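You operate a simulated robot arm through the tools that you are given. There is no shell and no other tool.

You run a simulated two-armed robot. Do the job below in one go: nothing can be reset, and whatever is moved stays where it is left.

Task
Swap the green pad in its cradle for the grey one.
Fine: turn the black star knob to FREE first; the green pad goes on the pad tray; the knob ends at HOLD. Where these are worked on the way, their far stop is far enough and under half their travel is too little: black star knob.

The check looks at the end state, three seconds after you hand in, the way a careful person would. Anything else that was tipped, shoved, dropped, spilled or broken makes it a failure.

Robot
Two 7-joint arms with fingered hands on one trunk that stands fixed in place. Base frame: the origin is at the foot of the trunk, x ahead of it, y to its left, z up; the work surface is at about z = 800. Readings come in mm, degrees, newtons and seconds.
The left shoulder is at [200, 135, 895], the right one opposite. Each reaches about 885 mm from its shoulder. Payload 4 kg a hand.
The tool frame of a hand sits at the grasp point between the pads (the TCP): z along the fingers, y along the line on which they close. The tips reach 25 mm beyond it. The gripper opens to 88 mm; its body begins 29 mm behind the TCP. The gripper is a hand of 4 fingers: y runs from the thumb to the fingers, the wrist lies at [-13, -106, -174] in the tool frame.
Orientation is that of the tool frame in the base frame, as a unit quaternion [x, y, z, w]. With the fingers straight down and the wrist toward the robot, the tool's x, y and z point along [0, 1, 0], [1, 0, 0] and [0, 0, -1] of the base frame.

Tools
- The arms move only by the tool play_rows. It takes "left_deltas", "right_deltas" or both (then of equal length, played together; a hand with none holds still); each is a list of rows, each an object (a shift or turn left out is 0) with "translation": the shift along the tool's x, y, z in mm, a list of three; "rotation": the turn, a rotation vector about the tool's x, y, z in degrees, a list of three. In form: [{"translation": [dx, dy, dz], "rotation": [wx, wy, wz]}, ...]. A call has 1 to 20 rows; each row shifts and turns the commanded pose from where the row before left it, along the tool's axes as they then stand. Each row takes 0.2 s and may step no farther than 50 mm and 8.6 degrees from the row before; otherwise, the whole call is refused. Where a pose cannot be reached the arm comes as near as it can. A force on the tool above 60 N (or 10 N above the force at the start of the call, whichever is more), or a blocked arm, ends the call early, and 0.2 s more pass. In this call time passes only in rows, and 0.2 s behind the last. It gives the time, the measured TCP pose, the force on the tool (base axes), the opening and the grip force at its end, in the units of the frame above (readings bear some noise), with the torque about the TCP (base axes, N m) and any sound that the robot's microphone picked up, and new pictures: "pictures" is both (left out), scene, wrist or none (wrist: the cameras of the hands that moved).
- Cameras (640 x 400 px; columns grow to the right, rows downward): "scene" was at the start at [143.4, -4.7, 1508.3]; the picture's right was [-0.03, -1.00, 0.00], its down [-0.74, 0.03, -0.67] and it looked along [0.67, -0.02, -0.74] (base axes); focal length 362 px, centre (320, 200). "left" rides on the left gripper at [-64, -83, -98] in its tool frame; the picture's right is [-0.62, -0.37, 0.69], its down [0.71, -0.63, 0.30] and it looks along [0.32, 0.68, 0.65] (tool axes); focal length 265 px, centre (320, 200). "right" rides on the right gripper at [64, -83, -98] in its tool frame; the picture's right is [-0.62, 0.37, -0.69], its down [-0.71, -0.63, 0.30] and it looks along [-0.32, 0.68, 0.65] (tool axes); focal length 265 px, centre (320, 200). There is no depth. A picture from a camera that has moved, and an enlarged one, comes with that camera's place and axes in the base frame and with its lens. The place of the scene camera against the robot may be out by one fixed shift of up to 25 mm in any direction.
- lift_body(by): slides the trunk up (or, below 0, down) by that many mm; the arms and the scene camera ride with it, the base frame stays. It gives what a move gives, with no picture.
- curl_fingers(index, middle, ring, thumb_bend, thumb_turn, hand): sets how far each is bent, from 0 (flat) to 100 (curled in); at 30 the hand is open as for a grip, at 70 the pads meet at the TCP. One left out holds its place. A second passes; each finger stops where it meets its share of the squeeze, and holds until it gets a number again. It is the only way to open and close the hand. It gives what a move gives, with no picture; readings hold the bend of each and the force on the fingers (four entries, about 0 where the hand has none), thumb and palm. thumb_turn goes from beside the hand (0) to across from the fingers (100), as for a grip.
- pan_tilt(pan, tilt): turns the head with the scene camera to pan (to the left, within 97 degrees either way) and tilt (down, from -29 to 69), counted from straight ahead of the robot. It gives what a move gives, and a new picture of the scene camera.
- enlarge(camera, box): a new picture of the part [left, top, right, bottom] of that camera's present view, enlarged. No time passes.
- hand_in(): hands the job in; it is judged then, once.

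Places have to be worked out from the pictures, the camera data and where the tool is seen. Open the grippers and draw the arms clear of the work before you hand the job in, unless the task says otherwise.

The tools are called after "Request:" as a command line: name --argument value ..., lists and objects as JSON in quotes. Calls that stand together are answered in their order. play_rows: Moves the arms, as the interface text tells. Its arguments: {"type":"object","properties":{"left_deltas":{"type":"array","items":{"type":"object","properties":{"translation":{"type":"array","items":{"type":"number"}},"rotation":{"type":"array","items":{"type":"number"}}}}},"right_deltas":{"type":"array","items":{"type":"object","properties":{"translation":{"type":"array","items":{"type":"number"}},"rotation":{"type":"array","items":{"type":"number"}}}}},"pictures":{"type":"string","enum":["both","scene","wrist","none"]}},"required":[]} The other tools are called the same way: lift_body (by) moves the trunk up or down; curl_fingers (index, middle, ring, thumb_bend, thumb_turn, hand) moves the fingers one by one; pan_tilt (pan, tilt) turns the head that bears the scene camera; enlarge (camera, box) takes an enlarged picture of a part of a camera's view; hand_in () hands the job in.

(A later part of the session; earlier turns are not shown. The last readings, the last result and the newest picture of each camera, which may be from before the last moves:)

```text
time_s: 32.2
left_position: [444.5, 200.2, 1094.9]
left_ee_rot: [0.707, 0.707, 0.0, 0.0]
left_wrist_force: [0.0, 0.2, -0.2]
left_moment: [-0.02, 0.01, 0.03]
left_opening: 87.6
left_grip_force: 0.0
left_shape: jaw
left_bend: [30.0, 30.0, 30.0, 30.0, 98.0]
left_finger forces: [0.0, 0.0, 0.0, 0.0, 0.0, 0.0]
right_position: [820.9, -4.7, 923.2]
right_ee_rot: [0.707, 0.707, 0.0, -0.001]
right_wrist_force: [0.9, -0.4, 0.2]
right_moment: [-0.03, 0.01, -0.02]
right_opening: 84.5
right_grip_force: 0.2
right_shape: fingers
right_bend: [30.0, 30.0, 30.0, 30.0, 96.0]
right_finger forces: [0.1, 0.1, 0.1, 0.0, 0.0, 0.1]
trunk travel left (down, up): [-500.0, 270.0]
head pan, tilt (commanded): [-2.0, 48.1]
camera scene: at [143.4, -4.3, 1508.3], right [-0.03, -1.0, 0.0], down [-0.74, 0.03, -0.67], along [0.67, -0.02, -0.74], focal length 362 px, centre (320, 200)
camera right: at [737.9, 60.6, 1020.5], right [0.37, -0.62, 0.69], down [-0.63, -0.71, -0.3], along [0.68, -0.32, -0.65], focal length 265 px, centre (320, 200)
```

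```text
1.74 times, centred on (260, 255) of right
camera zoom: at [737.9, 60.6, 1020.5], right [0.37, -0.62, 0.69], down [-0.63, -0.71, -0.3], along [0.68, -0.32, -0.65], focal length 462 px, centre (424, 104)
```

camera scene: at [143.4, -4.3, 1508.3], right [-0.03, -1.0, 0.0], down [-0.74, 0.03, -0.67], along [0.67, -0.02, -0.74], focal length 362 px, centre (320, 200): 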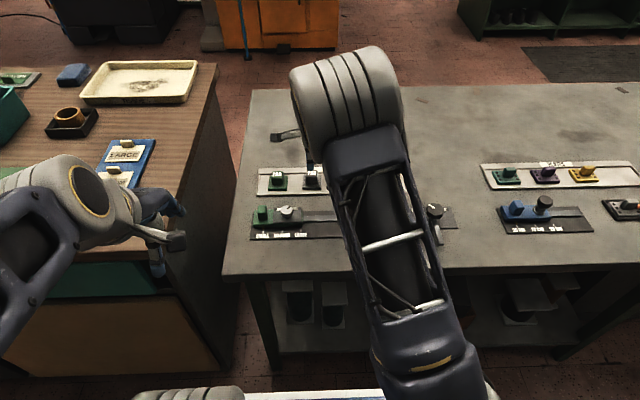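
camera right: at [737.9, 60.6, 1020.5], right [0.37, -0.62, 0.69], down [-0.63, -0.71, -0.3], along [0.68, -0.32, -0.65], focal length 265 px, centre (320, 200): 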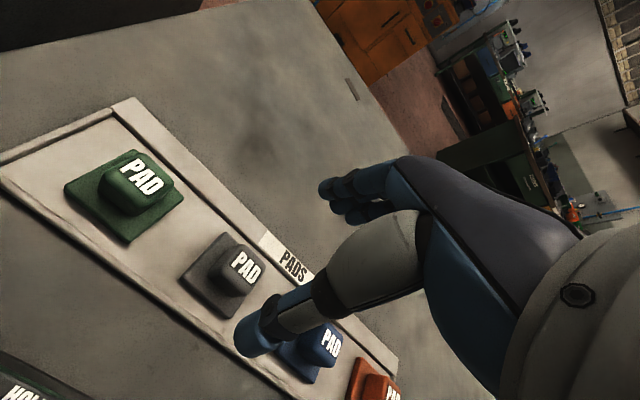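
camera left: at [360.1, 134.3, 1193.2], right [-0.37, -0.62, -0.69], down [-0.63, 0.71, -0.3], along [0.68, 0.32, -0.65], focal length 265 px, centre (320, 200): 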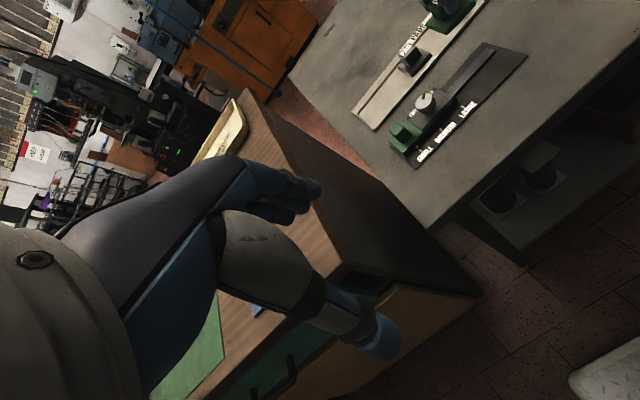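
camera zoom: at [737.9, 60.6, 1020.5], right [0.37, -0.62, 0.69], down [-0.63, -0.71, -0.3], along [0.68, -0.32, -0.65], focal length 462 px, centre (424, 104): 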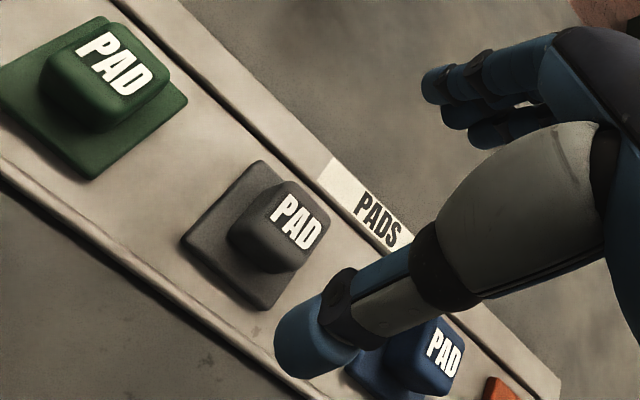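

Compared with the green pad's view at the same relative pose, the grey handle sits about 3 mm farther and 2 mm to the right. I correct for this and descend to grip height, with the TCP at about z 850.

Request:
play_rows --right_deltas '[{"translation": [-2, 2.7, 0]}, {"translation": [0, 0, 25]}, {"translation": [0, 0, 25]}, {"translation": [0, 0, 15]}, {"translation": [0, 0, 8.5]}]' --pictures "wrist"

Request:
enlarge --camera "right" --box '[160, 140, 400, 370]'

```text
time_s: 33.4
left_position: [444.4, 200.3, 1094.5]
left_ee_rot: [0.707, 0.707, 0.0, 0.0]
left_wrist_force: [0.5, 0.0, 0.9]
left_moment: [-0.01, 0.01, -0.04]
left_opening: 87.5
left_grip_force: 0.1
left_shape: jaw
left_bend: [30.0, 30.0, 30.0, 30.0, 98.0]
left_finger forces: [0.0, 0.0, 0.0, 0.0, 0.1, 0.1]
right_position: [822.6, -7.6, 848.7]
right_ee_rot: [0.708, 0.706, -0.001, 0.0]
right_wrist_force: [0.0, 0.4, 0.1]
right_moment: [0.01, 0.0, -0.02]
right_opening: 84.5
right_grip_force: 0.1
right_shape: fingers
right_bend: [30.0, 30.0, 30.0, 30.0, 96.0]
right_finger forces: [0.0, 0.0, 0.0, 0.0, 0.0, 0.0]
trunk travel left (down, up): [-500.0, 270.0]
head pan, tilt (commanded): [-2.0, 48.1]
camera right: at [738.5, 57.3, 947.8], right [0.37, -0.62, 0.69], down [-0.63, -0.71, -0.3], along [0.68, -0.33, -0.65], focal length 265 px, centre (320, 200)
```

right: 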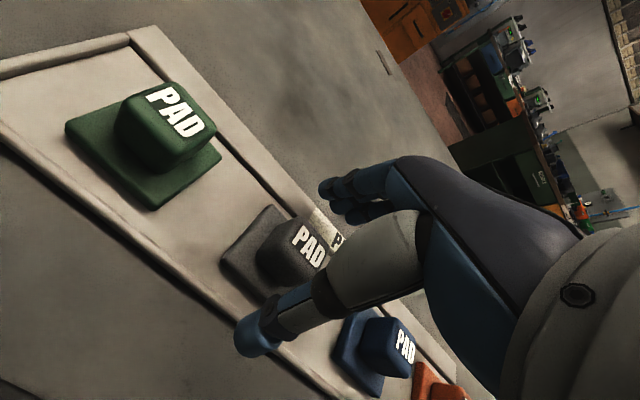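

```text
1.74 times, centred on (280, 255) of right
camera zoom: at [738.5, 57.3, 947.8], right [0.37, -0.62, 0.69], down [-0.63, -0.71, -0.3], along [0.68, -0.33, -0.65], focal length 462 px, centre (390, 104)
```

zoom: 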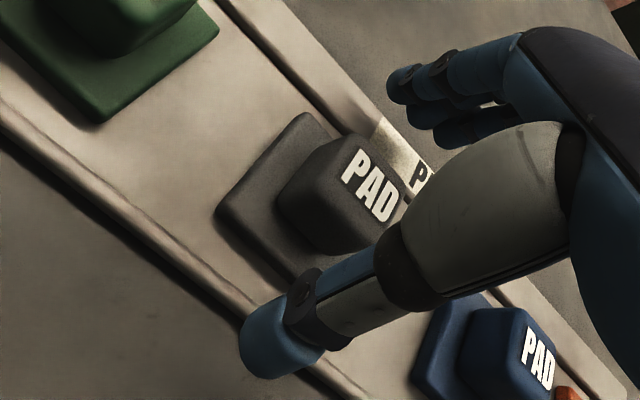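

The grey handle lies about 2.5 mm left of where the green one lay in the same view. I shift by that and close gently.

Request:
play_rows --right_deltas '[{"translation": [2.5, 0, 0]}]' --pictures "none"

Request:
curl_fingers --hand "right" --index 57 --middle 57 --ring 57 --thumb_bend 57

Request:
enlarge --camera "right" --box '[160, 140, 400, 370]'

```text
time_s: 33.8
left_position: [444.5, 199.4, 1095.6]
left_ee_rot: [0.707, 0.707, 0.0, 0.001]
left_wrist_force: [-0.6, -0.2, 0.0]
left_moment: [0.03, 0.03, 0.0]
left_opening: 87.6
left_grip_force: 0.1
left_shape: jaw
left_bend: [30.0, 30.0, 30.0, 30.0, 98.0]
left_finger forces: [0.0, 0.0, 0.1, 0.0, 0.0, 0.0]
right_position: [823.3, -4.5, 849.4]
right_ee_rot: [0.707, 0.707, 0.0, 0.0]
right_wrist_force: [0.7, 0.2, 1.1]
right_moment: [0.02, -0.02, 0.03]
right_opening: 84.5
right_grip_force: 0.0
right_shape: fingers
right_bend: [30.0, 30.0, 30.0, 30.0, 96.0]
right_finger forces: [0.1, 0.0, 0.1, 0.0, 0.1, 0.0]
trunk travel left (down, up): [-500.0, 270.0]
head pan, tilt (commanded): [-2.0, 48.1]
```

```text
time_s: 34.8
left_position: [443.8, 200.4, 1095.4]
left_ee_rot: [0.707, 0.707, 0.0, 0.0]
left_wrist_force: [-1.1, 0.2, 0.1]
left_moment: [0.02, 0.0, -0.03]
left_opening: 87.6
left_grip_force: 0.0
left_shape: jaw
left_bend: [30.0, 30.0, 30.0, 30.0, 98.0]
left_finger forces: [0.1, 0.0, 0.1, 0.1, 0.0, 0.0]
right_position: [821.1, -4.0, 850.0]
right_ee_rot: [0.708, 0.706, -0.001, 0.0]
right_wrist_force: [-0.3, 0.5, -0.2]
right_moment: [0.0, 0.0, -0.01]
right_opening: 29.1
right_grip_force: 0.1
right_shape: fingers
right_bend: [56.0, 56.0, 56.0, 55.0, 99.0]
right_finger forces: [0.0, 0.0, 0.0, 0.0, 0.1, 0.0]
trunk travel left (down, up): [-500.0, 270.0]
head pan, tilt (commanded): [-2.0, 48.1]
```

```text
1.74 times, centred on (280, 255) of right
camera zoom: at [738.8, 60.0, 948.1], right [0.37, -0.62, 0.69], down [-0.63, -0.71, -0.3], along [0.68, -0.33, -0.65], focal length 462 px, centre (390, 104)
```

zoom: 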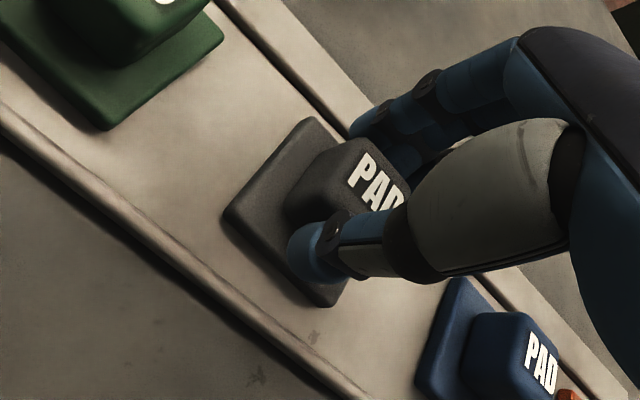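

The view now matches the green pad's grasp almost exactly. I tighten the grip and lift.

Request:
curl_fingers --hand "right" --index 70 --middle 70 --ring 70 --thumb_bend 70

Request:
play_rows --right_deltas '[{"translation": [0, 0, -5]}, {"translation": [0, 0, -10]}, {"translation": [0, 0, -15]}]' --pictures "wrist"

Request:
enlarge --camera "right" --box '[160, 140, 400, 370]'

```text
time_s: 35.8
left_position: [444.4, 199.9, 1096.0]
left_ee_rot: [0.707, 0.707, 0.001, 0.0]
left_wrist_force: [0.7, -0.2, -0.6]
left_moment: [-0.01, -0.01, -0.02]
left_opening: 87.1
left_grip_force: 0.1
left_shape: jaw
left_bend: [30.0, 30.0, 30.0, 30.0, 98.0]
left_finger forces: [0.0, 0.0, 0.1, 0.0, 0.1, 0.0]
right_position: [822.1, -4.9, 850.1]
right_ee_rot: [0.707, 0.707, 0.0, -0.001]
right_wrist_force: [0.3, 0.2, 0.6]
right_moment: [-0.01, -0.01, -0.05]
right_opening: 23.3
right_grip_force: 10.2
right_shape: fingers
right_bend: [61.0, 64.0, 70.0, 57.0, 99.0]
right_finger forces: [5.1, 5.0, 0.1, 0.1, 10.0, 0.0]
trunk travel left (down, up): [-500.0, 270.0]
head pan, tilt (commanded): [-2.0, 48.1]
```

```text
time_s: 36.6
left_position: [445.4, 199.5, 1094.9]
left_ee_rot: [0.707, 0.707, -0.001, -0.001]
left_wrist_force: [-0.4, 0.9, -0.4]
left_moment: [0.02, 0.02, 0.01]
left_opening: 87.6
left_grip_force: 0.2
left_shape: jaw
left_bend: [30.0, 30.0, 30.0, 30.0, 98.0]
left_finger forces: [0.1, 0.0, 0.1, 0.0, 0.0, 0.1]
right_position: [823.6, -3.9, 879.7]
right_ee_rot: [0.708, 0.707, 0.0, 0.001]
right_wrist_force: [-0.6, 0.0, -0.7]
right_moment: [-0.01, -0.01, 0.02]
right_opening: 23.1
right_grip_force: 10.2
right_shape: fingers
right_bend: [61.0, 64.0, 70.0, 57.0, 99.0]
right_finger forces: [5.2, 4.9, 0.0, 0.0, 10.0, 0.1]
trunk travel left (down, up): [-500.0, 270.0]
head pan, tilt (commanded): [-2.0, 48.1]
camera right: at [739.8, 60.8, 977.9], right [0.37, -0.62, 0.69], down [-0.63, -0.71, -0.3], along [0.68, -0.33, -0.65], focal length 265 px, centre (320, 200)
```

right: 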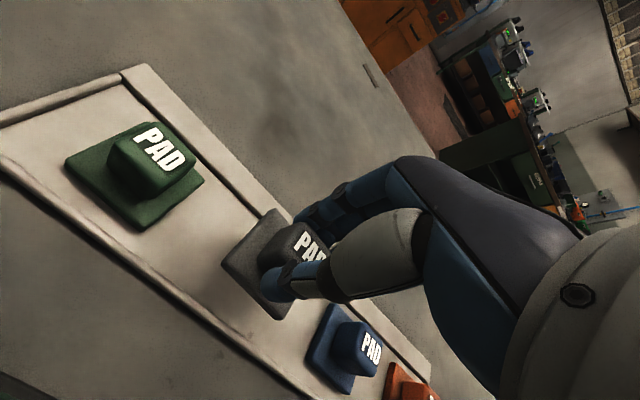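

```text
1.74 times, centred on (280, 255) of right
camera zoom: at [739.8, 60.8, 977.9], right [0.37, -0.62, 0.69], down [-0.63, -0.71, -0.3], along [0.68, -0.33, -0.65], focal length 462 px, centre (390, 104)
```

zoom: 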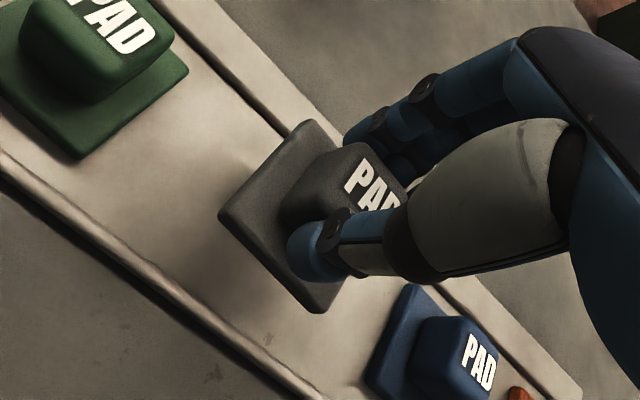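

The grey pad is held just as the green one was, with the in-hand views agreeing within about 1 mm. I retrace the exact commanded shifts back to above the cradle, at (-135.7, -190.8) mm from here.

Request:
play_rows --right_deltas '[{"translation": [0, 0, -22]}, {"translation": [0, 0, -22]}, {"translation": [-19.08, -13.57, 0]}, {"translation": [-19.08, -13.57, 0]}, {"translation": [-19.08, -13.57, 0]}, {"translation": [-19.08, -13.57, 0]}, {"translation": [-19.08, -13.57, 0]}, {"translation": [-19.08, -13.57, 0]}, {"translation": [-19.08, -13.57, 0]}, {"translation": [-19.08, -13.57, 0]}, {"translation": [-19.08, -13.57, 0]}, {"translation": [-19.08, -13.57, 0]}]' --pictures "both"

Request:
enlarge --camera "right" --box '[160, 140, 400, 370]'

Request:
enlarge --camera "scene" --box '[350, 150, 470, 240]'

```text
time_s: 39.2
left_position: [444.8, 200.1, 1095.3]
left_ee_rot: [0.707, 0.707, 0.0, 0.0]
left_wrist_force: [-0.4, -0.6, -0.3]
left_moment: [-0.02, 0.03, -0.01]
left_opening: 87.9
left_grip_force: 0.0
left_shape: jaw
left_bend: [30.0, 30.0, 30.0, 30.0, 98.0]
left_finger forces: [0.1, 0.0, 0.1, 0.1, 0.0, 0.1]
right_position: [687.1, -192.5, 924.2]
right_ee_rot: [0.708, 0.707, 0.0, 0.0]
right_wrist_force: [0.2, 0.9, 0.1]
right_moment: [-0.04, 0.0, 0.0]
right_opening: 23.1
right_grip_force: 10.1
right_shape: fingers
right_bend: [61.0, 64.0, 70.0, 57.0, 99.0]
right_finger forces: [5.1, 4.8, 0.1, 0.0, 10.0, 0.0]
trunk travel left (down, up): [-500.0, 270.0]
head pan, tilt (commanded): [-2.0, 48.1]
camera scene: at [143.5, -4.4, 1508.3], right [-0.03, -1.0, 0.0], down [-0.74, 0.03, -0.67], along [0.67, -0.02, -0.74], focal length 362 px, centre (320, 200)
camera right: at [603.6, -129.1, 1022.1], right [0.37, -0.62, 0.69], down [-0.63, -0.71, -0.3], along [0.68, -0.32, -0.65], focal length 265 px, centre (320, 200)
```

scene: 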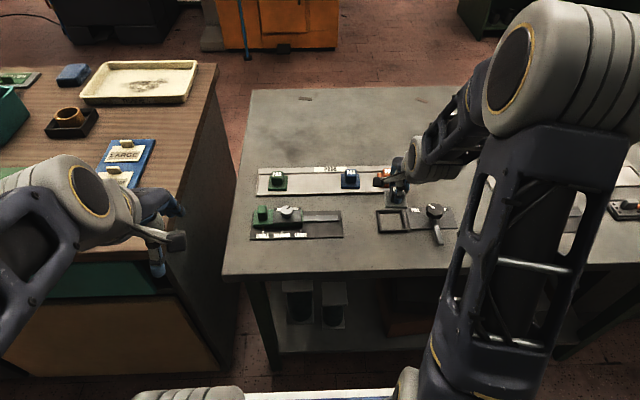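
right: 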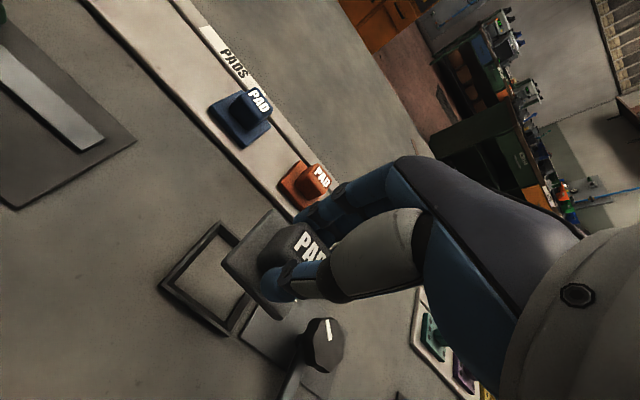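

```text
1.74 times, centred on (280, 255) of right
camera zoom: at [603.6, -129.1, 1022.1], right [0.37, -0.62, 0.69], down [-0.63, -0.71, -0.3], along [0.68, -0.32, -0.65], focal length 462 px, centre (390, 104)
```

zoom: 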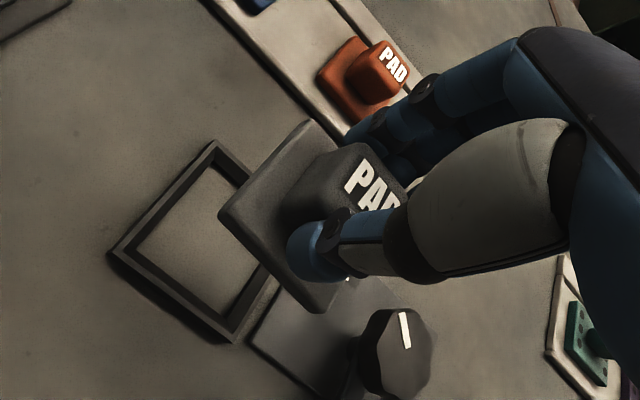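

```text
4.44 times, centred on (410, 195) of scene
camera zoom: at [143.5, -4.4, 1508.3], right [-0.03, -1.0, 0.0], down [-0.74, 0.03, -0.67], along [0.67, -0.02, -0.74], focal length 1607 px, centre (-80, 222)
```

zoom: 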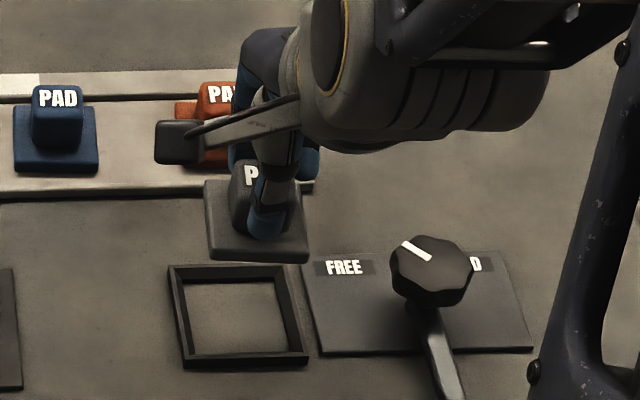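

The pad hangs above and in line with the empty frame, by the retraced shifts. I lower to 30 mm above the seat, the same pose where I photographed the green pad, and compare.

Request:
play_rows --right_deltas '[{"translation": [0, 0, 24]}, {"translation": [0, 0, 24]}]' --pictures "wrist"

Request:
enlarge --camera "right" --box '[160, 140, 400, 370]'

Request:
enlarge --camera "scene" --box '[350, 170, 470, 260]'

```text
time_s: 39.8
left_position: [445.8, 199.4, 1095.7]
left_ee_rot: [0.707, 0.707, 0.0, 0.001]
left_wrist_force: [0.0, 0.0, 0.5]
left_moment: [0.0, 0.01, 0.0]
left_opening: 88.0
left_grip_force: 0.0
left_shape: jaw
left_bend: [30.0, 30.0, 30.0, 30.0, 98.0]
left_finger forces: [0.0, 0.0, 0.1, 0.0, 0.0, 0.1]
right_position: [689.1, -193.4, 876.7]
right_ee_rot: [0.707, 0.707, 0.0, 0.0]
right_wrist_force: [-0.6, 0.2, -0.1]
right_moment: [0.02, 0.02, -0.04]
right_opening: 23.2
right_grip_force: 10.0
right_shape: fingers
right_bend: [61.0, 64.0, 70.0, 57.0, 99.0]
right_finger forces: [5.1, 4.8, 0.0, 0.0, 9.9, 0.1]
trunk travel left (down, up): [-500.0, 270.0]
head pan, tilt (commanded): [-2.0, 48.1]
camera right: at [603.8, -129.5, 974.4], right [0.37, -0.62, 0.69], down [-0.63, -0.71, -0.3], along [0.68, -0.33, -0.65], focal length 265 px, centre (320, 200)
```

right: 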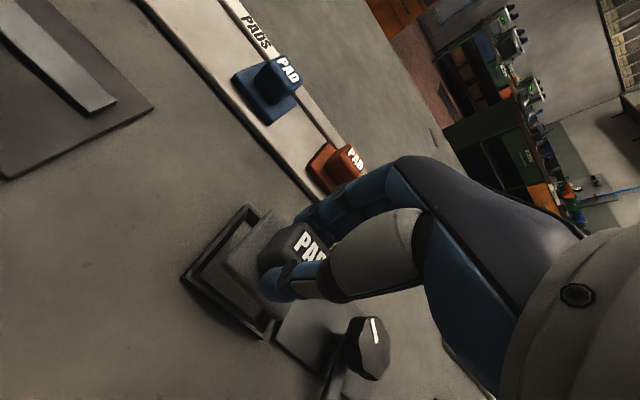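

```text
1.74 times, centred on (280, 255) of right
camera zoom: at [603.8, -129.5, 974.4], right [0.37, -0.62, 0.69], down [-0.63, -0.71, -0.3], along [0.68, -0.33, -0.65], focal length 462 px, centre (390, 104)
```

zoom: 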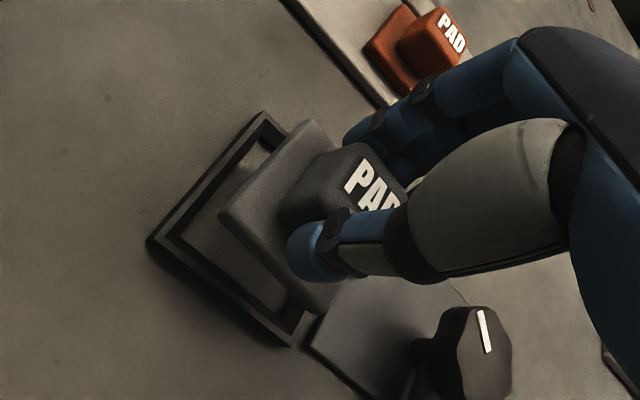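

```text
4.44 times, centred on (410, 215) of scene
camera zoom: at [143.2, -4.7, 1508.3], right [-0.03, -1.0, 0.0], down [-0.74, 0.03, -0.67], along [0.67, -0.02, -0.74], focal length 1607 px, centre (-80, 133)
```

zoom: 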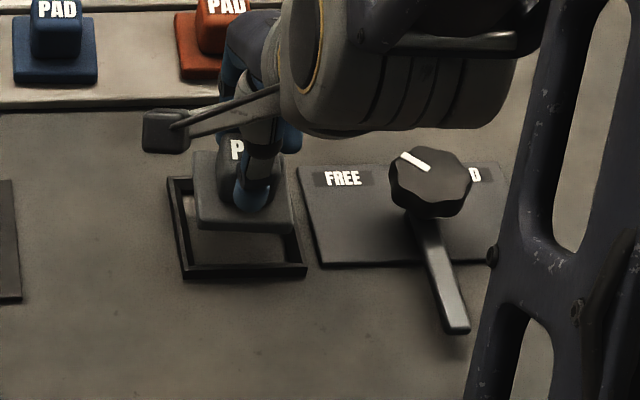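

Compared with the green pad's pictures at this pose, the grey pad sits about 2 mm to the left. I correct that and lower to about 8 mm above the seat for a check.

Request:
play_rows --right_deltas '[{"translation": [-2, 0, 0]}, {"translation": [0, 0, 10]}, {"translation": [0, 0, 10]}]' --pictures "wrist"

Request:
enlarge --camera "right" --box '[160, 140, 400, 370]'

Request:
enlarge --camera "scene" --box '[370, 190, 440, 245]'

```text
time_s: 40.6
left_position: [444.0, 198.9, 1096.1]
left_ee_rot: [0.707, 0.707, 0.001, 0.0]
left_wrist_force: [0.2, 0.1, 0.1]
left_moment: [0.01, 0.0, -0.02]
left_opening: 88.0
left_grip_force: 0.0
left_shape: jaw
left_bend: [30.0, 30.0, 30.0, 30.0, 98.0]
left_finger forces: [0.0, 0.0, 0.0, 0.0, 0.0, 0.0]
right_position: [687.7, -195.9, 856.9]
right_ee_rot: [0.708, 0.706, 0.0, -0.001]
right_wrist_force: [-0.3, 0.2, -1.0]
right_moment: [-0.01, 0.01, 0.0]
right_opening: 23.0
right_grip_force: 9.7
right_shape: fingers
right_bend: [61.0, 64.0, 70.0, 57.0, 99.0]
right_finger forces: [5.1, 4.8, 0.0, 0.0, 9.9, 0.0]
trunk travel left (down, up): [-500.0, 270.0]
head pan, tilt (commanded): [-2.0, 48.1]
camera right: at [603.9, -132.1, 955.9], right [0.37, -0.62, 0.69], down [-0.63, -0.71, -0.3], along [0.68, -0.33, -0.65], focal length 265 px, centre (320, 200)
```

right: 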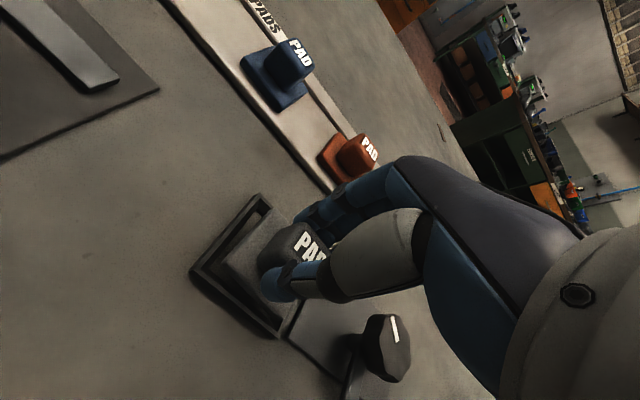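

```text
1.74 times, centred on (280, 255) of right
camera zoom: at [603.9, -132.1, 955.9], right [0.37, -0.62, 0.69], down [-0.63, -0.71, -0.3], along [0.68, -0.33, -0.65], focal length 462 px, centre (390, 104)
```

zoom: 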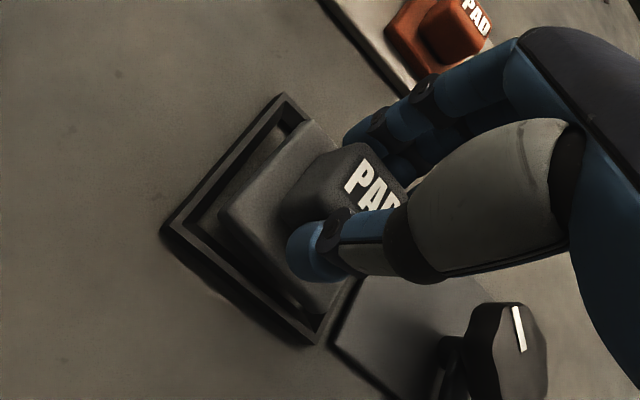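

```text
7.27 times, centred on (405, 218) of scene
camera zoom: at [143.4, -4.6, 1508.3], right [-0.03, -1.0, 0.0], down [-0.74, 0.03, -0.67], along [0.67, -0.02, -0.74], focal length 2630 px, centre (-298, 73)
```

zoom: 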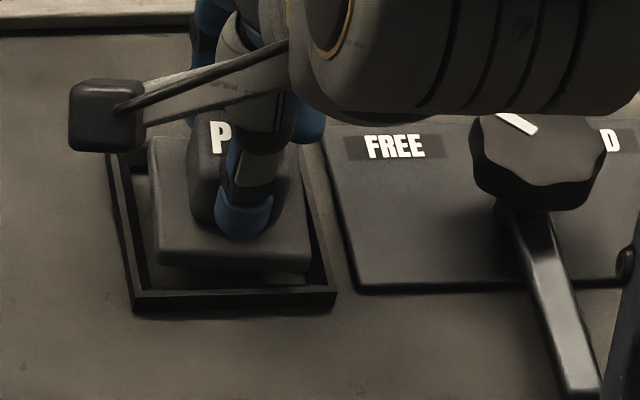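

The pad is centred inside the frame from both views. I lower it the last 10 mm in small steps with force checks.

Request:
play_rows --right_deltas '[{"translation": [0, 0, 3]}, {"translation": [0, 0, 3]}, {"translation": [0, 0, 2]}]' --pictures "none"

Request:
play_rows --right_deltas '[{"translation": [0, 0, 1]}, {"translation": [0, 0, 0.5]}]' --pictures "wrist"

Request:
enlarge --camera "right" --box '[180, 160, 340, 310]'

Request:
enlarge --camera "scene" --box '[370, 190, 440, 245]'

```text
time_s: 41.4
left_position: [443.8, 199.6, 1095.4]
left_ee_rot: [0.707, 0.707, 0.0, -0.001]
left_wrist_force: [1.0, -0.3, 0.7]
left_moment: [0.03, -0.02, -0.01]
left_opening: 87.6
left_grip_force: 0.1
left_shape: jaw
left_bend: [30.0, 30.0, 30.0, 30.0, 98.0]
left_finger forces: [0.1, 0.0, 0.0, 0.0, 0.0, 0.1]
right_position: [687.3, -196.0, 850.2]
right_ee_rot: [0.707, 0.707, 0.001, 0.001]
right_wrist_force: [1.8, 4.8, 5.4]
right_moment: [0.07, -0.05, 0.07]
right_opening: 23.0
right_grip_force: 10.9
right_shape: fingers
right_bend: [62.0, 64.0, 70.0, 58.0, 99.0]
right_finger forces: [5.2, 6.3, 0.1, 0.0, 10.1, 0.0]
trunk travel left (down, up): [-500.0, 270.0]
head pan, tilt (commanded): [-2.0, 48.1]
```

```text
time_s: 42.0
left_position: [444.5, 200.4, 1095.2]
left_ee_rot: [0.707, 0.707, 0.0, 0.0]
left_wrist_force: [0.0, 0.1, 0.1]
left_moment: [-0.01, -0.01, -0.04]
left_opening: 87.6
left_grip_force: 0.2
left_shape: jaw
left_bend: [30.0, 30.0, 30.0, 30.0, 98.0]
left_finger forces: [0.0, 0.0, 0.0, 0.0, 0.1, 0.0]
right_position: [689.2, -195.9, 847.7]
right_ee_rot: [0.708, 0.707, 0.001, 0.0]
right_wrist_force: [3.5, 6.5, 10.7]
right_moment: [0.08, -0.06, 0.07]
right_opening: 23.1
right_grip_force: 11.6
right_shape: fingers
right_bend: [62.0, 63.0, 70.0, 58.0, 99.0]
right_finger forces: [5.8, 7.4, 0.1, 0.1, 9.9, 0.0]
trunk travel left (down, up): [-500.0, 270.0]
head pan, tilt (commanded): [-2.0, 48.1]
camera right: at [603.9, -131.7, 946.0], right [0.37, -0.62, 0.69], down [-0.63, -0.71, -0.31], along [0.68, -0.32, -0.65], focal length 265 px, centre (320, 200)
```

right: 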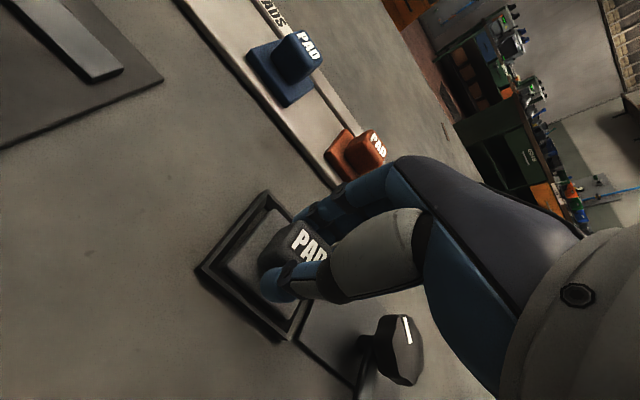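

```text
2.67 times, centred on (260, 235) of right
camera zoom: at [603.9, -131.7, 946.0], right [0.37, -0.62, 0.69], down [-0.63, -0.71, -0.31], along [0.68, -0.32, -0.65], focal length 708 px, centre (480, 107)
```

zoom: 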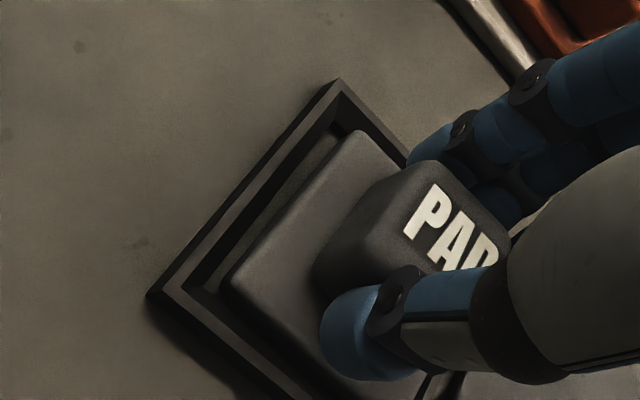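

```text
7.27 times, centred on (405, 218) of scene
camera zoom: at [143.3, -4.4, 1508.4], right [-0.03, -1.0, 0.0], down [-0.74, 0.03, -0.67], along [0.67, -0.02, -0.74], focal length 2630 px, centre (-298, 73)
```

zoom: 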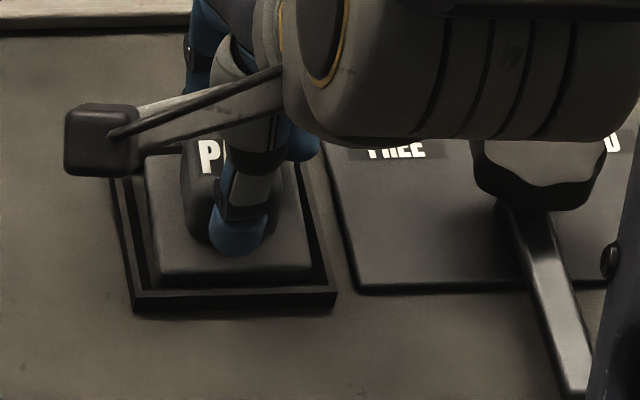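

A sideways force (+6.5 N in y, +3.5 N in x) shows the pad rubbing the frame's right and near rim. I back up slightly, shift 2 mm left and 1 mm ahead, and lower again.

Request:
play_rows --right_deltas '[{"translation": [0, 0, -3]}, {"translation": [0, 0, -3]}, {"translation": [2, 1, 0]}, {"translation": [0, 0, 2]}]' --pictures "none"

Request:
play_rows --right_deltas '[{"translation": [0, 0, 2]}]' --pictures "none"

Request:
play_rows --right_deltas '[{"translation": [0, 0, 1]}]' --pictures "none"

Request:
enlarge --camera "right" --box '[180, 160, 340, 310]'

Request:
enlarge --camera "scene" --box '[370, 190, 440, 245]'

```text
time_s: 43.0
left_position: [445.4, 199.0, 1095.7]
left_ee_rot: [0.707, 0.707, 0.0, 0.0]
left_wrist_force: [0.3, 0.7, 0.2]
left_moment: [-0.01, 0.0, 0.01]
left_opening: 87.6
left_grip_force: 0.1
left_shape: jaw
left_bend: [30.0, 30.0, 30.0, 30.0, 98.0]
left_finger forces: [0.0, 0.0, 0.0, 0.1, 0.0, 0.1]
right_position: [688.2, -194.4, 850.6]
right_ee_rot: [0.708, 0.706, -0.001, -0.001]
right_wrist_force: [-0.7, 0.1, 0.1]
right_moment: [-0.01, 0.01, 0.02]
right_opening: 23.1
right_grip_force: 9.8
right_shape: fingers
right_bend: [61.0, 64.0, 70.0, 59.0, 99.0]
right_finger forces: [5.3, 5.0, 0.0, 0.1, 10.3, 0.0]
trunk travel left (down, up): [-500.0, 270.0]
head pan, tilt (commanded): [-2.0, 48.1]
```

```text
time_s: 43.4
left_position: [443.8, 198.3, 1094.9]
left_ee_rot: [0.707, 0.707, 0.0, 0.0]
left_wrist_force: [0.0, 0.4, -0.3]
left_moment: [-0.01, 0.02, 0.0]
left_opening: 87.5
left_grip_force: 0.2
left_shape: jaw
left_bend: [30.0, 30.0, 30.0, 30.0, 98.0]
left_finger forces: [0.1, 0.0, 0.0, 0.0, 0.1, 0.0]
right_position: [688.7, -195.2, 848.7]
right_ee_rot: [0.707, 0.707, 0.0, 0.0]
right_wrist_force: [0.6, 1.1, 1.7]
right_moment: [0.05, -0.07, 0.01]
right_opening: 22.8
right_grip_force: 10.4
right_shape: fingers
right_bend: [62.0, 64.0, 70.0, 58.0, 99.0]
right_finger forces: [5.3, 5.3, 0.0, 0.0, 10.3, 0.0]
trunk travel left (down, up): [-500.0, 270.0]
head pan, tilt (commanded): [-2.0, 48.1]
```

```text
time_s: 43.8
left_position: [444.3, 199.8, 1095.6]
left_ee_rot: [0.707, 0.707, 0.0, 0.0]
left_wrist_force: [-0.5, -0.2, 0.2]
left_moment: [0.03, 0.0, 0.02]
left_opening: 87.6
left_grip_force: 0.0
left_shape: jaw
left_bend: [30.0, 30.0, 30.0, 30.0, 98.0]
left_finger forces: [0.0, 0.1, 0.0, 0.0, 0.0, 0.0]
right_position: [689.4, -194.9, 846.9]
right_ee_rot: [0.708, 0.707, 0.001, 0.0]
right_wrist_force: [0.8, 0.8, 0.4]
right_moment: [0.0, -0.08, 0.06]
right_opening: 23.1
right_grip_force: 10.5
right_shape: fingers
right_bend: [62.0, 64.0, 70.0, 59.0, 99.0]
right_finger forces: [5.6, 5.6, 0.0, 0.0, 9.8, 0.0]
trunk travel left (down, up): [-500.0, 270.0]
head pan, tilt (commanded): [-2.0, 48.1]
```

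```text
2.67 times, centred on (260, 235) of right
camera zoom: at [604.7, -130.1, 945.7], right [0.37, -0.62, 0.69], down [-0.63, -0.71, -0.3], along [0.68, -0.33, -0.65], focal length 708 px, centre (480, 107)
```

zoom: 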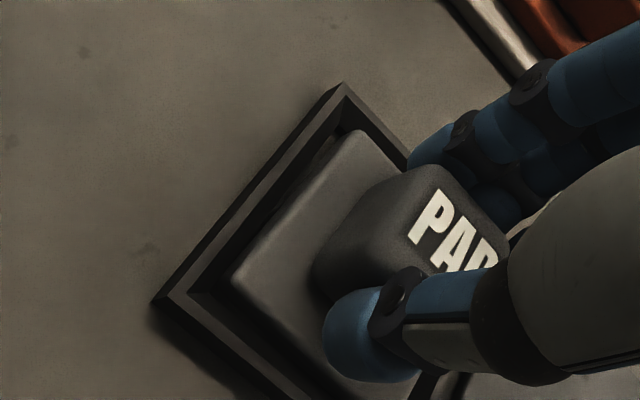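

```text
7.27 times, centred on (405, 218) of scene
camera zoom: at [143.4, -4.6, 1508.3], right [-0.03, -1.0, 0.0], down [-0.74, 0.03, -0.67], along [0.67, -0.02, -0.74], focal length 2630 px, centre (-298, 73)
```

zoom: 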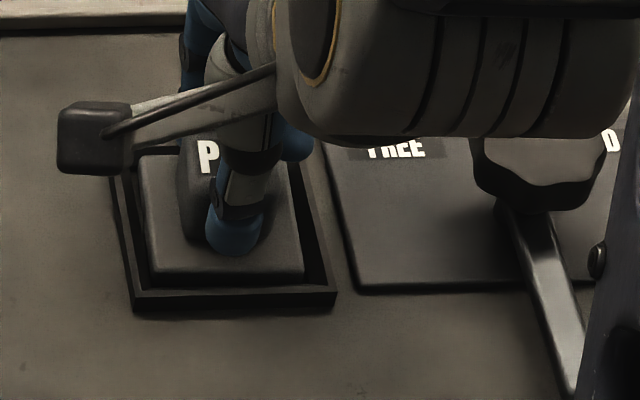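

The side forces are gone and the pad fits inside the frame. I lower the last millimetres until the floor is felt.

Request:
play_rows --right_deltas '[{"translation": [0, 0, 1]}]' --pictures "none"

Request:
play_rows --right_deltas '[{"translation": [0, 0, 0.7]}]' --pictures "none"

```text
time_s: 44.2
left_position: [444.0, 201.2, 1095.5]
left_ee_rot: [0.708, 0.706, 0.0, 0.0]
left_wrist_force: [0.0, 0.3, 0.1]
left_moment: [-0.04, 0.03, 0.0]
left_opening: 87.5
left_grip_force: 0.0
left_shape: jaw
left_bend: [30.0, 30.0, 30.0, 30.0, 98.0]
left_finger forces: [0.0, 0.0, 0.0, 0.1, 0.1, 0.0]
right_position: [689.5, -193.9, 846.2]
right_ee_rot: [0.707, 0.707, 0.0, 0.0]
right_wrist_force: [2.5, 0.5, 1.1]
right_moment: [0.01, -0.03, 0.04]
right_opening: 22.7
right_grip_force: 10.4
right_shape: fingers
right_bend: [62.0, 64.0, 70.0, 59.0, 99.0]
right_finger forces: [5.8, 5.8, 0.0, 0.0, 9.5, 0.0]
trunk travel left (down, up): [-500.0, 270.0]
head pan, tilt (commanded): [-2.0, 48.1]
```

```text
time_s: 44.6
left_position: [444.6, 200.9, 1095.3]
left_ee_rot: [0.707, 0.707, -0.001, -0.001]
left_wrist_force: [0.0, 0.5, 0.2]
left_moment: [0.01, 0.02, -0.01]
left_opening: 87.8
left_grip_force: 0.1
left_shape: jaw
left_bend: [30.0, 30.0, 30.0, 30.0, 98.0]
left_finger forces: [0.0, 0.0, 0.0, 0.0, 0.0, 0.0]
right_position: [689.0, -193.8, 846.7]
right_ee_rot: [0.707, 0.707, -0.001, 0.0]
right_wrist_force: [3.8, -0.2, 2.9]
right_moment: [-0.01, -0.02, 0.01]
right_opening: 22.8
right_grip_force: 10.1
right_shape: fingers
right_bend: [62.0, 64.0, 70.0, 59.0, 99.0]
right_finger forces: [6.1, 6.1, 0.0, 0.0, 9.3, 0.1]
trunk travel left (down, up): [-500.0, 270.0]
head pan, tilt (commanded): [-2.0, 48.1]
```

A small forward push (+3.8 N in x) remains, so the near rim is touching slightly. I ease 1 mm ahead and lower a touch more.

Request:
play_rows --right_deltas '[{"translation": [0, 1.2, 0]}]' --pictures "none"

Request:
play_rows --right_deltas '[{"translation": [0, 0, 0.8]}]' --pictures "wrist"

Request:
enlarge --camera "right" --box '[180, 160, 340, 310]'

Request:
enlarge --camera "scene" --box '[370, 190, 440, 245]'

```text
time_s: 45.0
left_position: [444.0, 200.7, 1095.9]
left_ee_rot: [0.708, 0.707, 0.0, 0.0]
left_wrist_force: [-0.3, 0.0, -0.1]
left_moment: [0.0, -0.03, -0.01]
left_opening: 87.5
left_grip_force: 0.1
left_shape: jaw
left_bend: [30.0, 30.0, 30.0, 30.0, 98.0]
left_finger forces: [0.0, 0.0, 0.1, 0.1, 0.1, 0.0]
right_position: [689.0, -194.2, 846.6]
right_ee_rot: [0.708, 0.707, -0.001, 0.0]
right_wrist_force: [-0.7, 0.4, 3.3]
right_moment: [0.0, 0.06, 0.02]
right_opening: 23.1
right_grip_force: 10.4
right_shape: fingers
right_bend: [62.0, 64.0, 70.0, 58.0, 99.0]
right_finger forces: [5.2, 5.0, 0.0, 0.0, 10.8, 0.0]
trunk travel left (down, up): [-500.0, 270.0]
head pan, tilt (commanded): [-2.0, 48.1]
```

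```text
time_s: 45.4
left_position: [445.2, 200.5, 1095.4]
left_ee_rot: [0.707, 0.707, 0.0, 0.0]
left_wrist_force: [-0.7, -0.3, -0.3]
left_moment: [0.02, 0.02, 0.0]
left_opening: 87.5
left_grip_force: 0.0
left_shape: jaw
left_bend: [30.0, 30.0, 30.0, 30.0, 98.0]
left_finger forces: [0.0, 0.1, 0.1, 0.0, 0.0, 0.0]
right_position: [689.6, -194.2, 846.3]
right_ee_rot: [0.708, 0.706, 0.0, 0.0]
right_wrist_force: [-0.3, 0.3, 7.2]
right_moment: [0.05, 0.05, 0.01]
right_opening: 22.9
right_grip_force: 10.9
right_shape: fingers
right_bend: [62.0, 64.0, 70.0, 59.0, 99.0]
right_finger forces: [5.3, 5.4, 0.0, 0.0, 10.8, 0.0]
trunk travel left (down, up): [-500.0, 270.0]
head pan, tilt (commanded): [-2.0, 48.1]
camera right: at [605.2, -130.2, 943.6], right [0.37, -0.62, 0.69], down [-0.63, -0.71, -0.3], along [0.68, -0.33, -0.65], focal length 265 px, centre (320, 200)
```

right: 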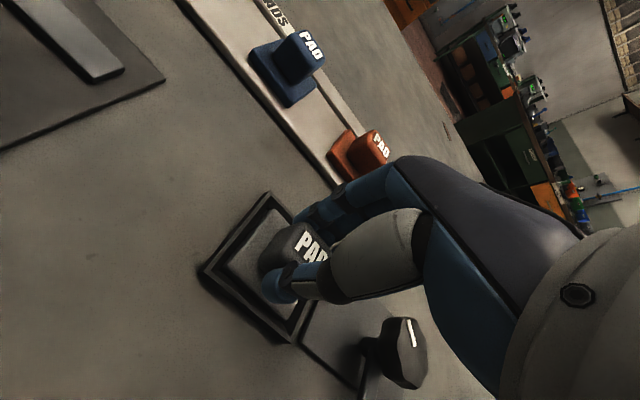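

```text
2.67 times, centred on (260, 235) of right
camera zoom: at [605.2, -130.2, 943.6], right [0.37, -0.62, 0.69], down [-0.63, -0.71, -0.3], along [0.68, -0.33, -0.65], focal length 708 px, centre (480, 107)
```

zoom: 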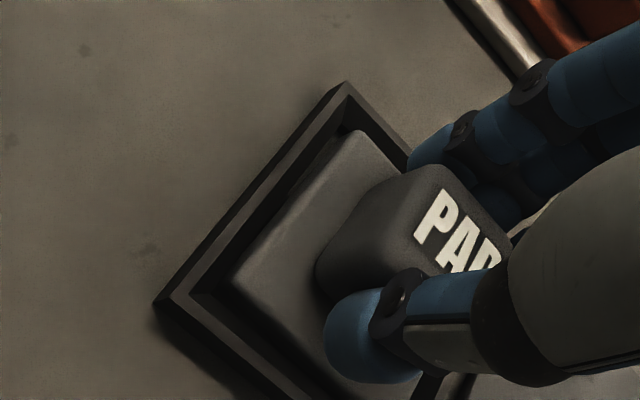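

```text
7.27 times, centred on (405, 218) of scene
camera zoom: at [143.2, -4.6, 1508.4], right [-0.03, -1.0, 0.0], down [-0.74, 0.03, -0.67], along [0.67, -0.02, -0.74], focal length 2630 px, centre (-298, 73)
```

zoom: 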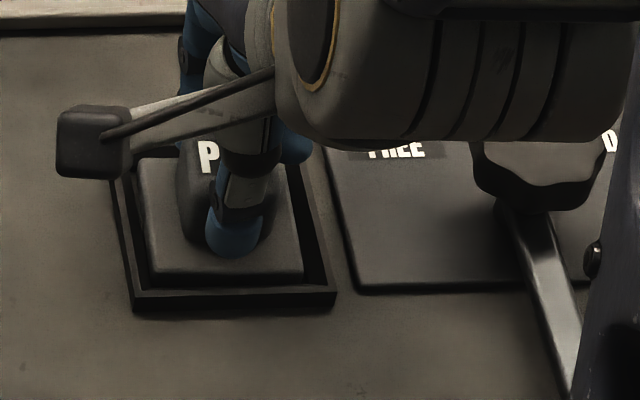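

The force is now purely vertical at 7 N, so the grey pad sits on the cradle floor within the frame. I open the hand to release it and rise.

Request:
curl_fingers --hand "right" --index 30 --middle 30 --ring 30 --thumb_bend 30

Request:
play_rows --right_deltas '[{"translation": [0, 0, -10]}, {"translation": [0, 0, -30]}, {"translation": [0, 0, -33]}]' --pictures "both"

Request:
enlarge --camera "right" --box '[140, 180, 340, 370]'

Request:
enlarge --camera "scene" --box '[370, 190, 440, 245]'

```text
time_s: 46.4
left_position: [444.5, 200.1, 1094.9]
left_ee_rot: [0.707, 0.707, 0.0, 0.0]
left_wrist_force: [0.1, 0.4, 0.6]
left_moment: [-0.04, 0.0, -0.01]
left_opening: 87.7
left_grip_force: 0.1
left_shape: jaw
left_bend: [30.0, 30.0, 30.0, 30.0, 98.0]
left_finger forces: [0.0, 0.0, 0.0, 0.1, 0.0, 0.0]
right_position: [687.9, -194.3, 844.6]
right_ee_rot: [0.708, 0.706, -0.001, -0.001]
right_wrist_force: [0.8, -1.0, 0.0]
right_moment: [0.0, 0.01, -0.02]
right_opening: 84.5
right_grip_force: 0.1
right_shape: fingers
right_bend: [30.0, 30.0, 30.0, 30.0, 96.0]
right_finger forces: [0.0, 0.1, 0.0, 0.0, 0.0, 0.1]
trunk travel left (down, up): [-500.0, 270.0]
head pan, tilt (commanded): [-2.0, 48.1]
```

```text
time_s: 47.2
left_position: [444.8, 199.1, 1095.6]
left_ee_rot: [0.707, 0.707, -0.001, 0.0]
left_wrist_force: [-0.2, 0.4, -0.3]
left_moment: [0.01, 0.0, -0.03]
left_opening: 87.8
left_grip_force: 0.0
left_shape: jaw
left_bend: [30.0, 30.0, 30.0, 30.0, 98.0]
left_finger forces: [0.0, 0.0, 0.0, 0.1, 0.1, 0.0]
right_position: [688.7, -195.1, 917.5]
right_ee_rot: [0.707, 0.707, -0.001, -0.001]
right_wrist_force: [0.5, -0.2, 0.4]
right_moment: [-0.02, 0.0, -0.03]
right_opening: 84.7
right_grip_force: 0.1
right_shape: fingers
right_bend: [30.0, 30.0, 30.0, 30.0, 96.0]
right_finger forces: [0.1, 0.1, 0.0, 0.0, 0.0, 0.0]
trunk travel left (down, up): [-500.0, 270.0]
head pan, tilt (commanded): [-2.0, 48.1]
camera scene: at [143.6, -4.7, 1508.2], right [-0.03, -1.0, 0.0], down [-0.74, 0.03, -0.67], along [0.67, -0.02, -0.74], focal length 362 px, centre (320, 200)
camera right: at [605.2, -130.3, 1016.1], right [0.37, -0.62, 0.69], down [-0.63, -0.71, -0.3], along [0.68, -0.33, -0.65], focal length 265 px, centre (320, 200)
```

scene: 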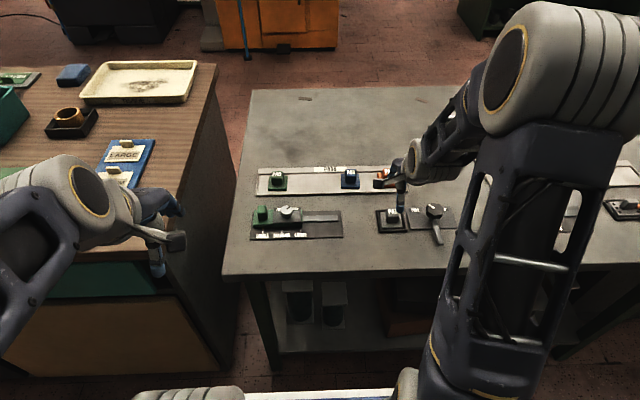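
right: 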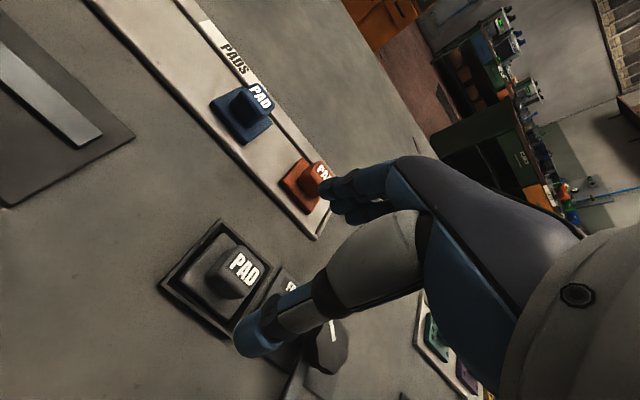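

```text
2.11 times, centred on (240, 275) of right
camera zoom: at [605.2, -130.3, 1016.1], right [0.37, -0.62, 0.69], down [-0.63, -0.71, -0.3], along [0.68, -0.33, -0.65], focal length 559 px, centre (488, 42)
```

zoom: 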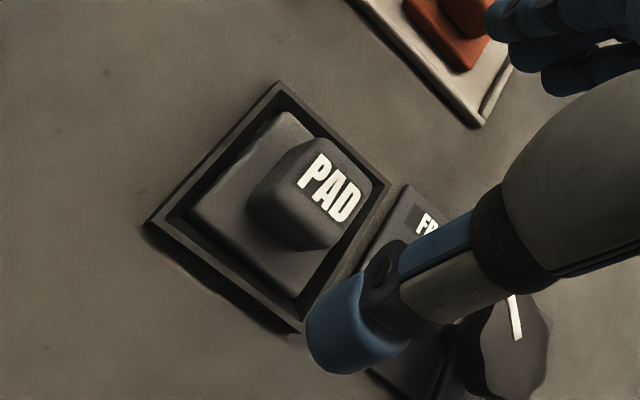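

```text
7.27 times, centred on (405, 218) of scene
camera zoom: at [143.6, -4.7, 1508.2], right [-0.03, -1.0, 0.0], down [-0.74, 0.03, -0.67], along [0.67, -0.02, -0.74], focal length 2630 px, centre (-298, 73)
```

zoom: 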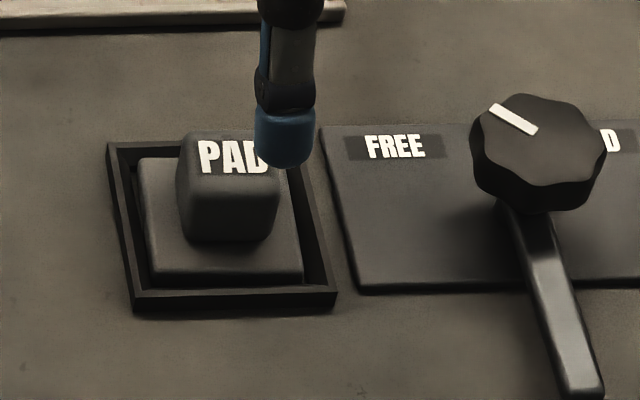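

The grey pad is in the frame. I compare with the very first enlarged scene picture, taken with the same box and camera, to confirm it sits as the green one did.

Request:
enlarge --camera "scene" --box '[360, 190, 470, 260]'

Request:
enlarge --camera "right" --box '[160, 210, 280, 350]'

```text
5.71 times, centred on (415, 225) of scene
camera zoom: at [143.6, -4.7, 1508.2], right [-0.03, -1.0, 0.0], down [-0.74, 0.03, -0.67], along [0.67, -0.02, -0.74], focal length 2066 px, centre (-223, 57)
```

zoom: 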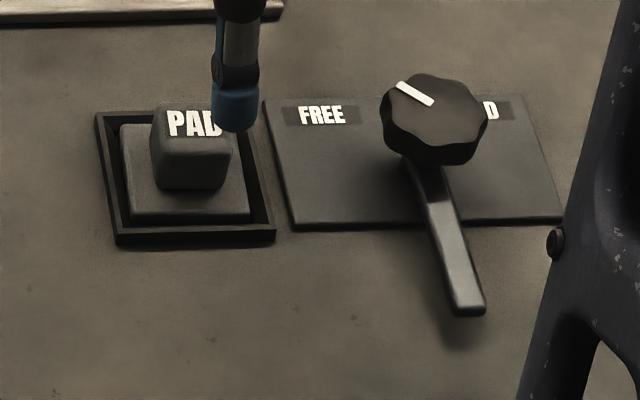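

```text
2.86 times, centred on (220, 280) of right
camera zoom: at [605.2, -130.3, 1016.1], right [0.37, -0.62, 0.69], down [-0.63, -0.71, -0.3], along [0.68, -0.33, -0.65], focal length 758 px, centre (606, -29)
```

zoom: 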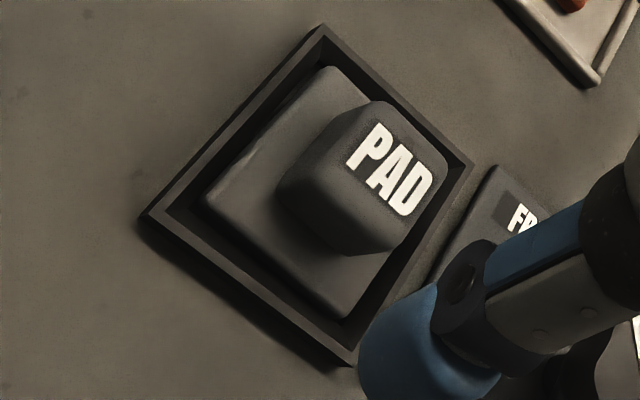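

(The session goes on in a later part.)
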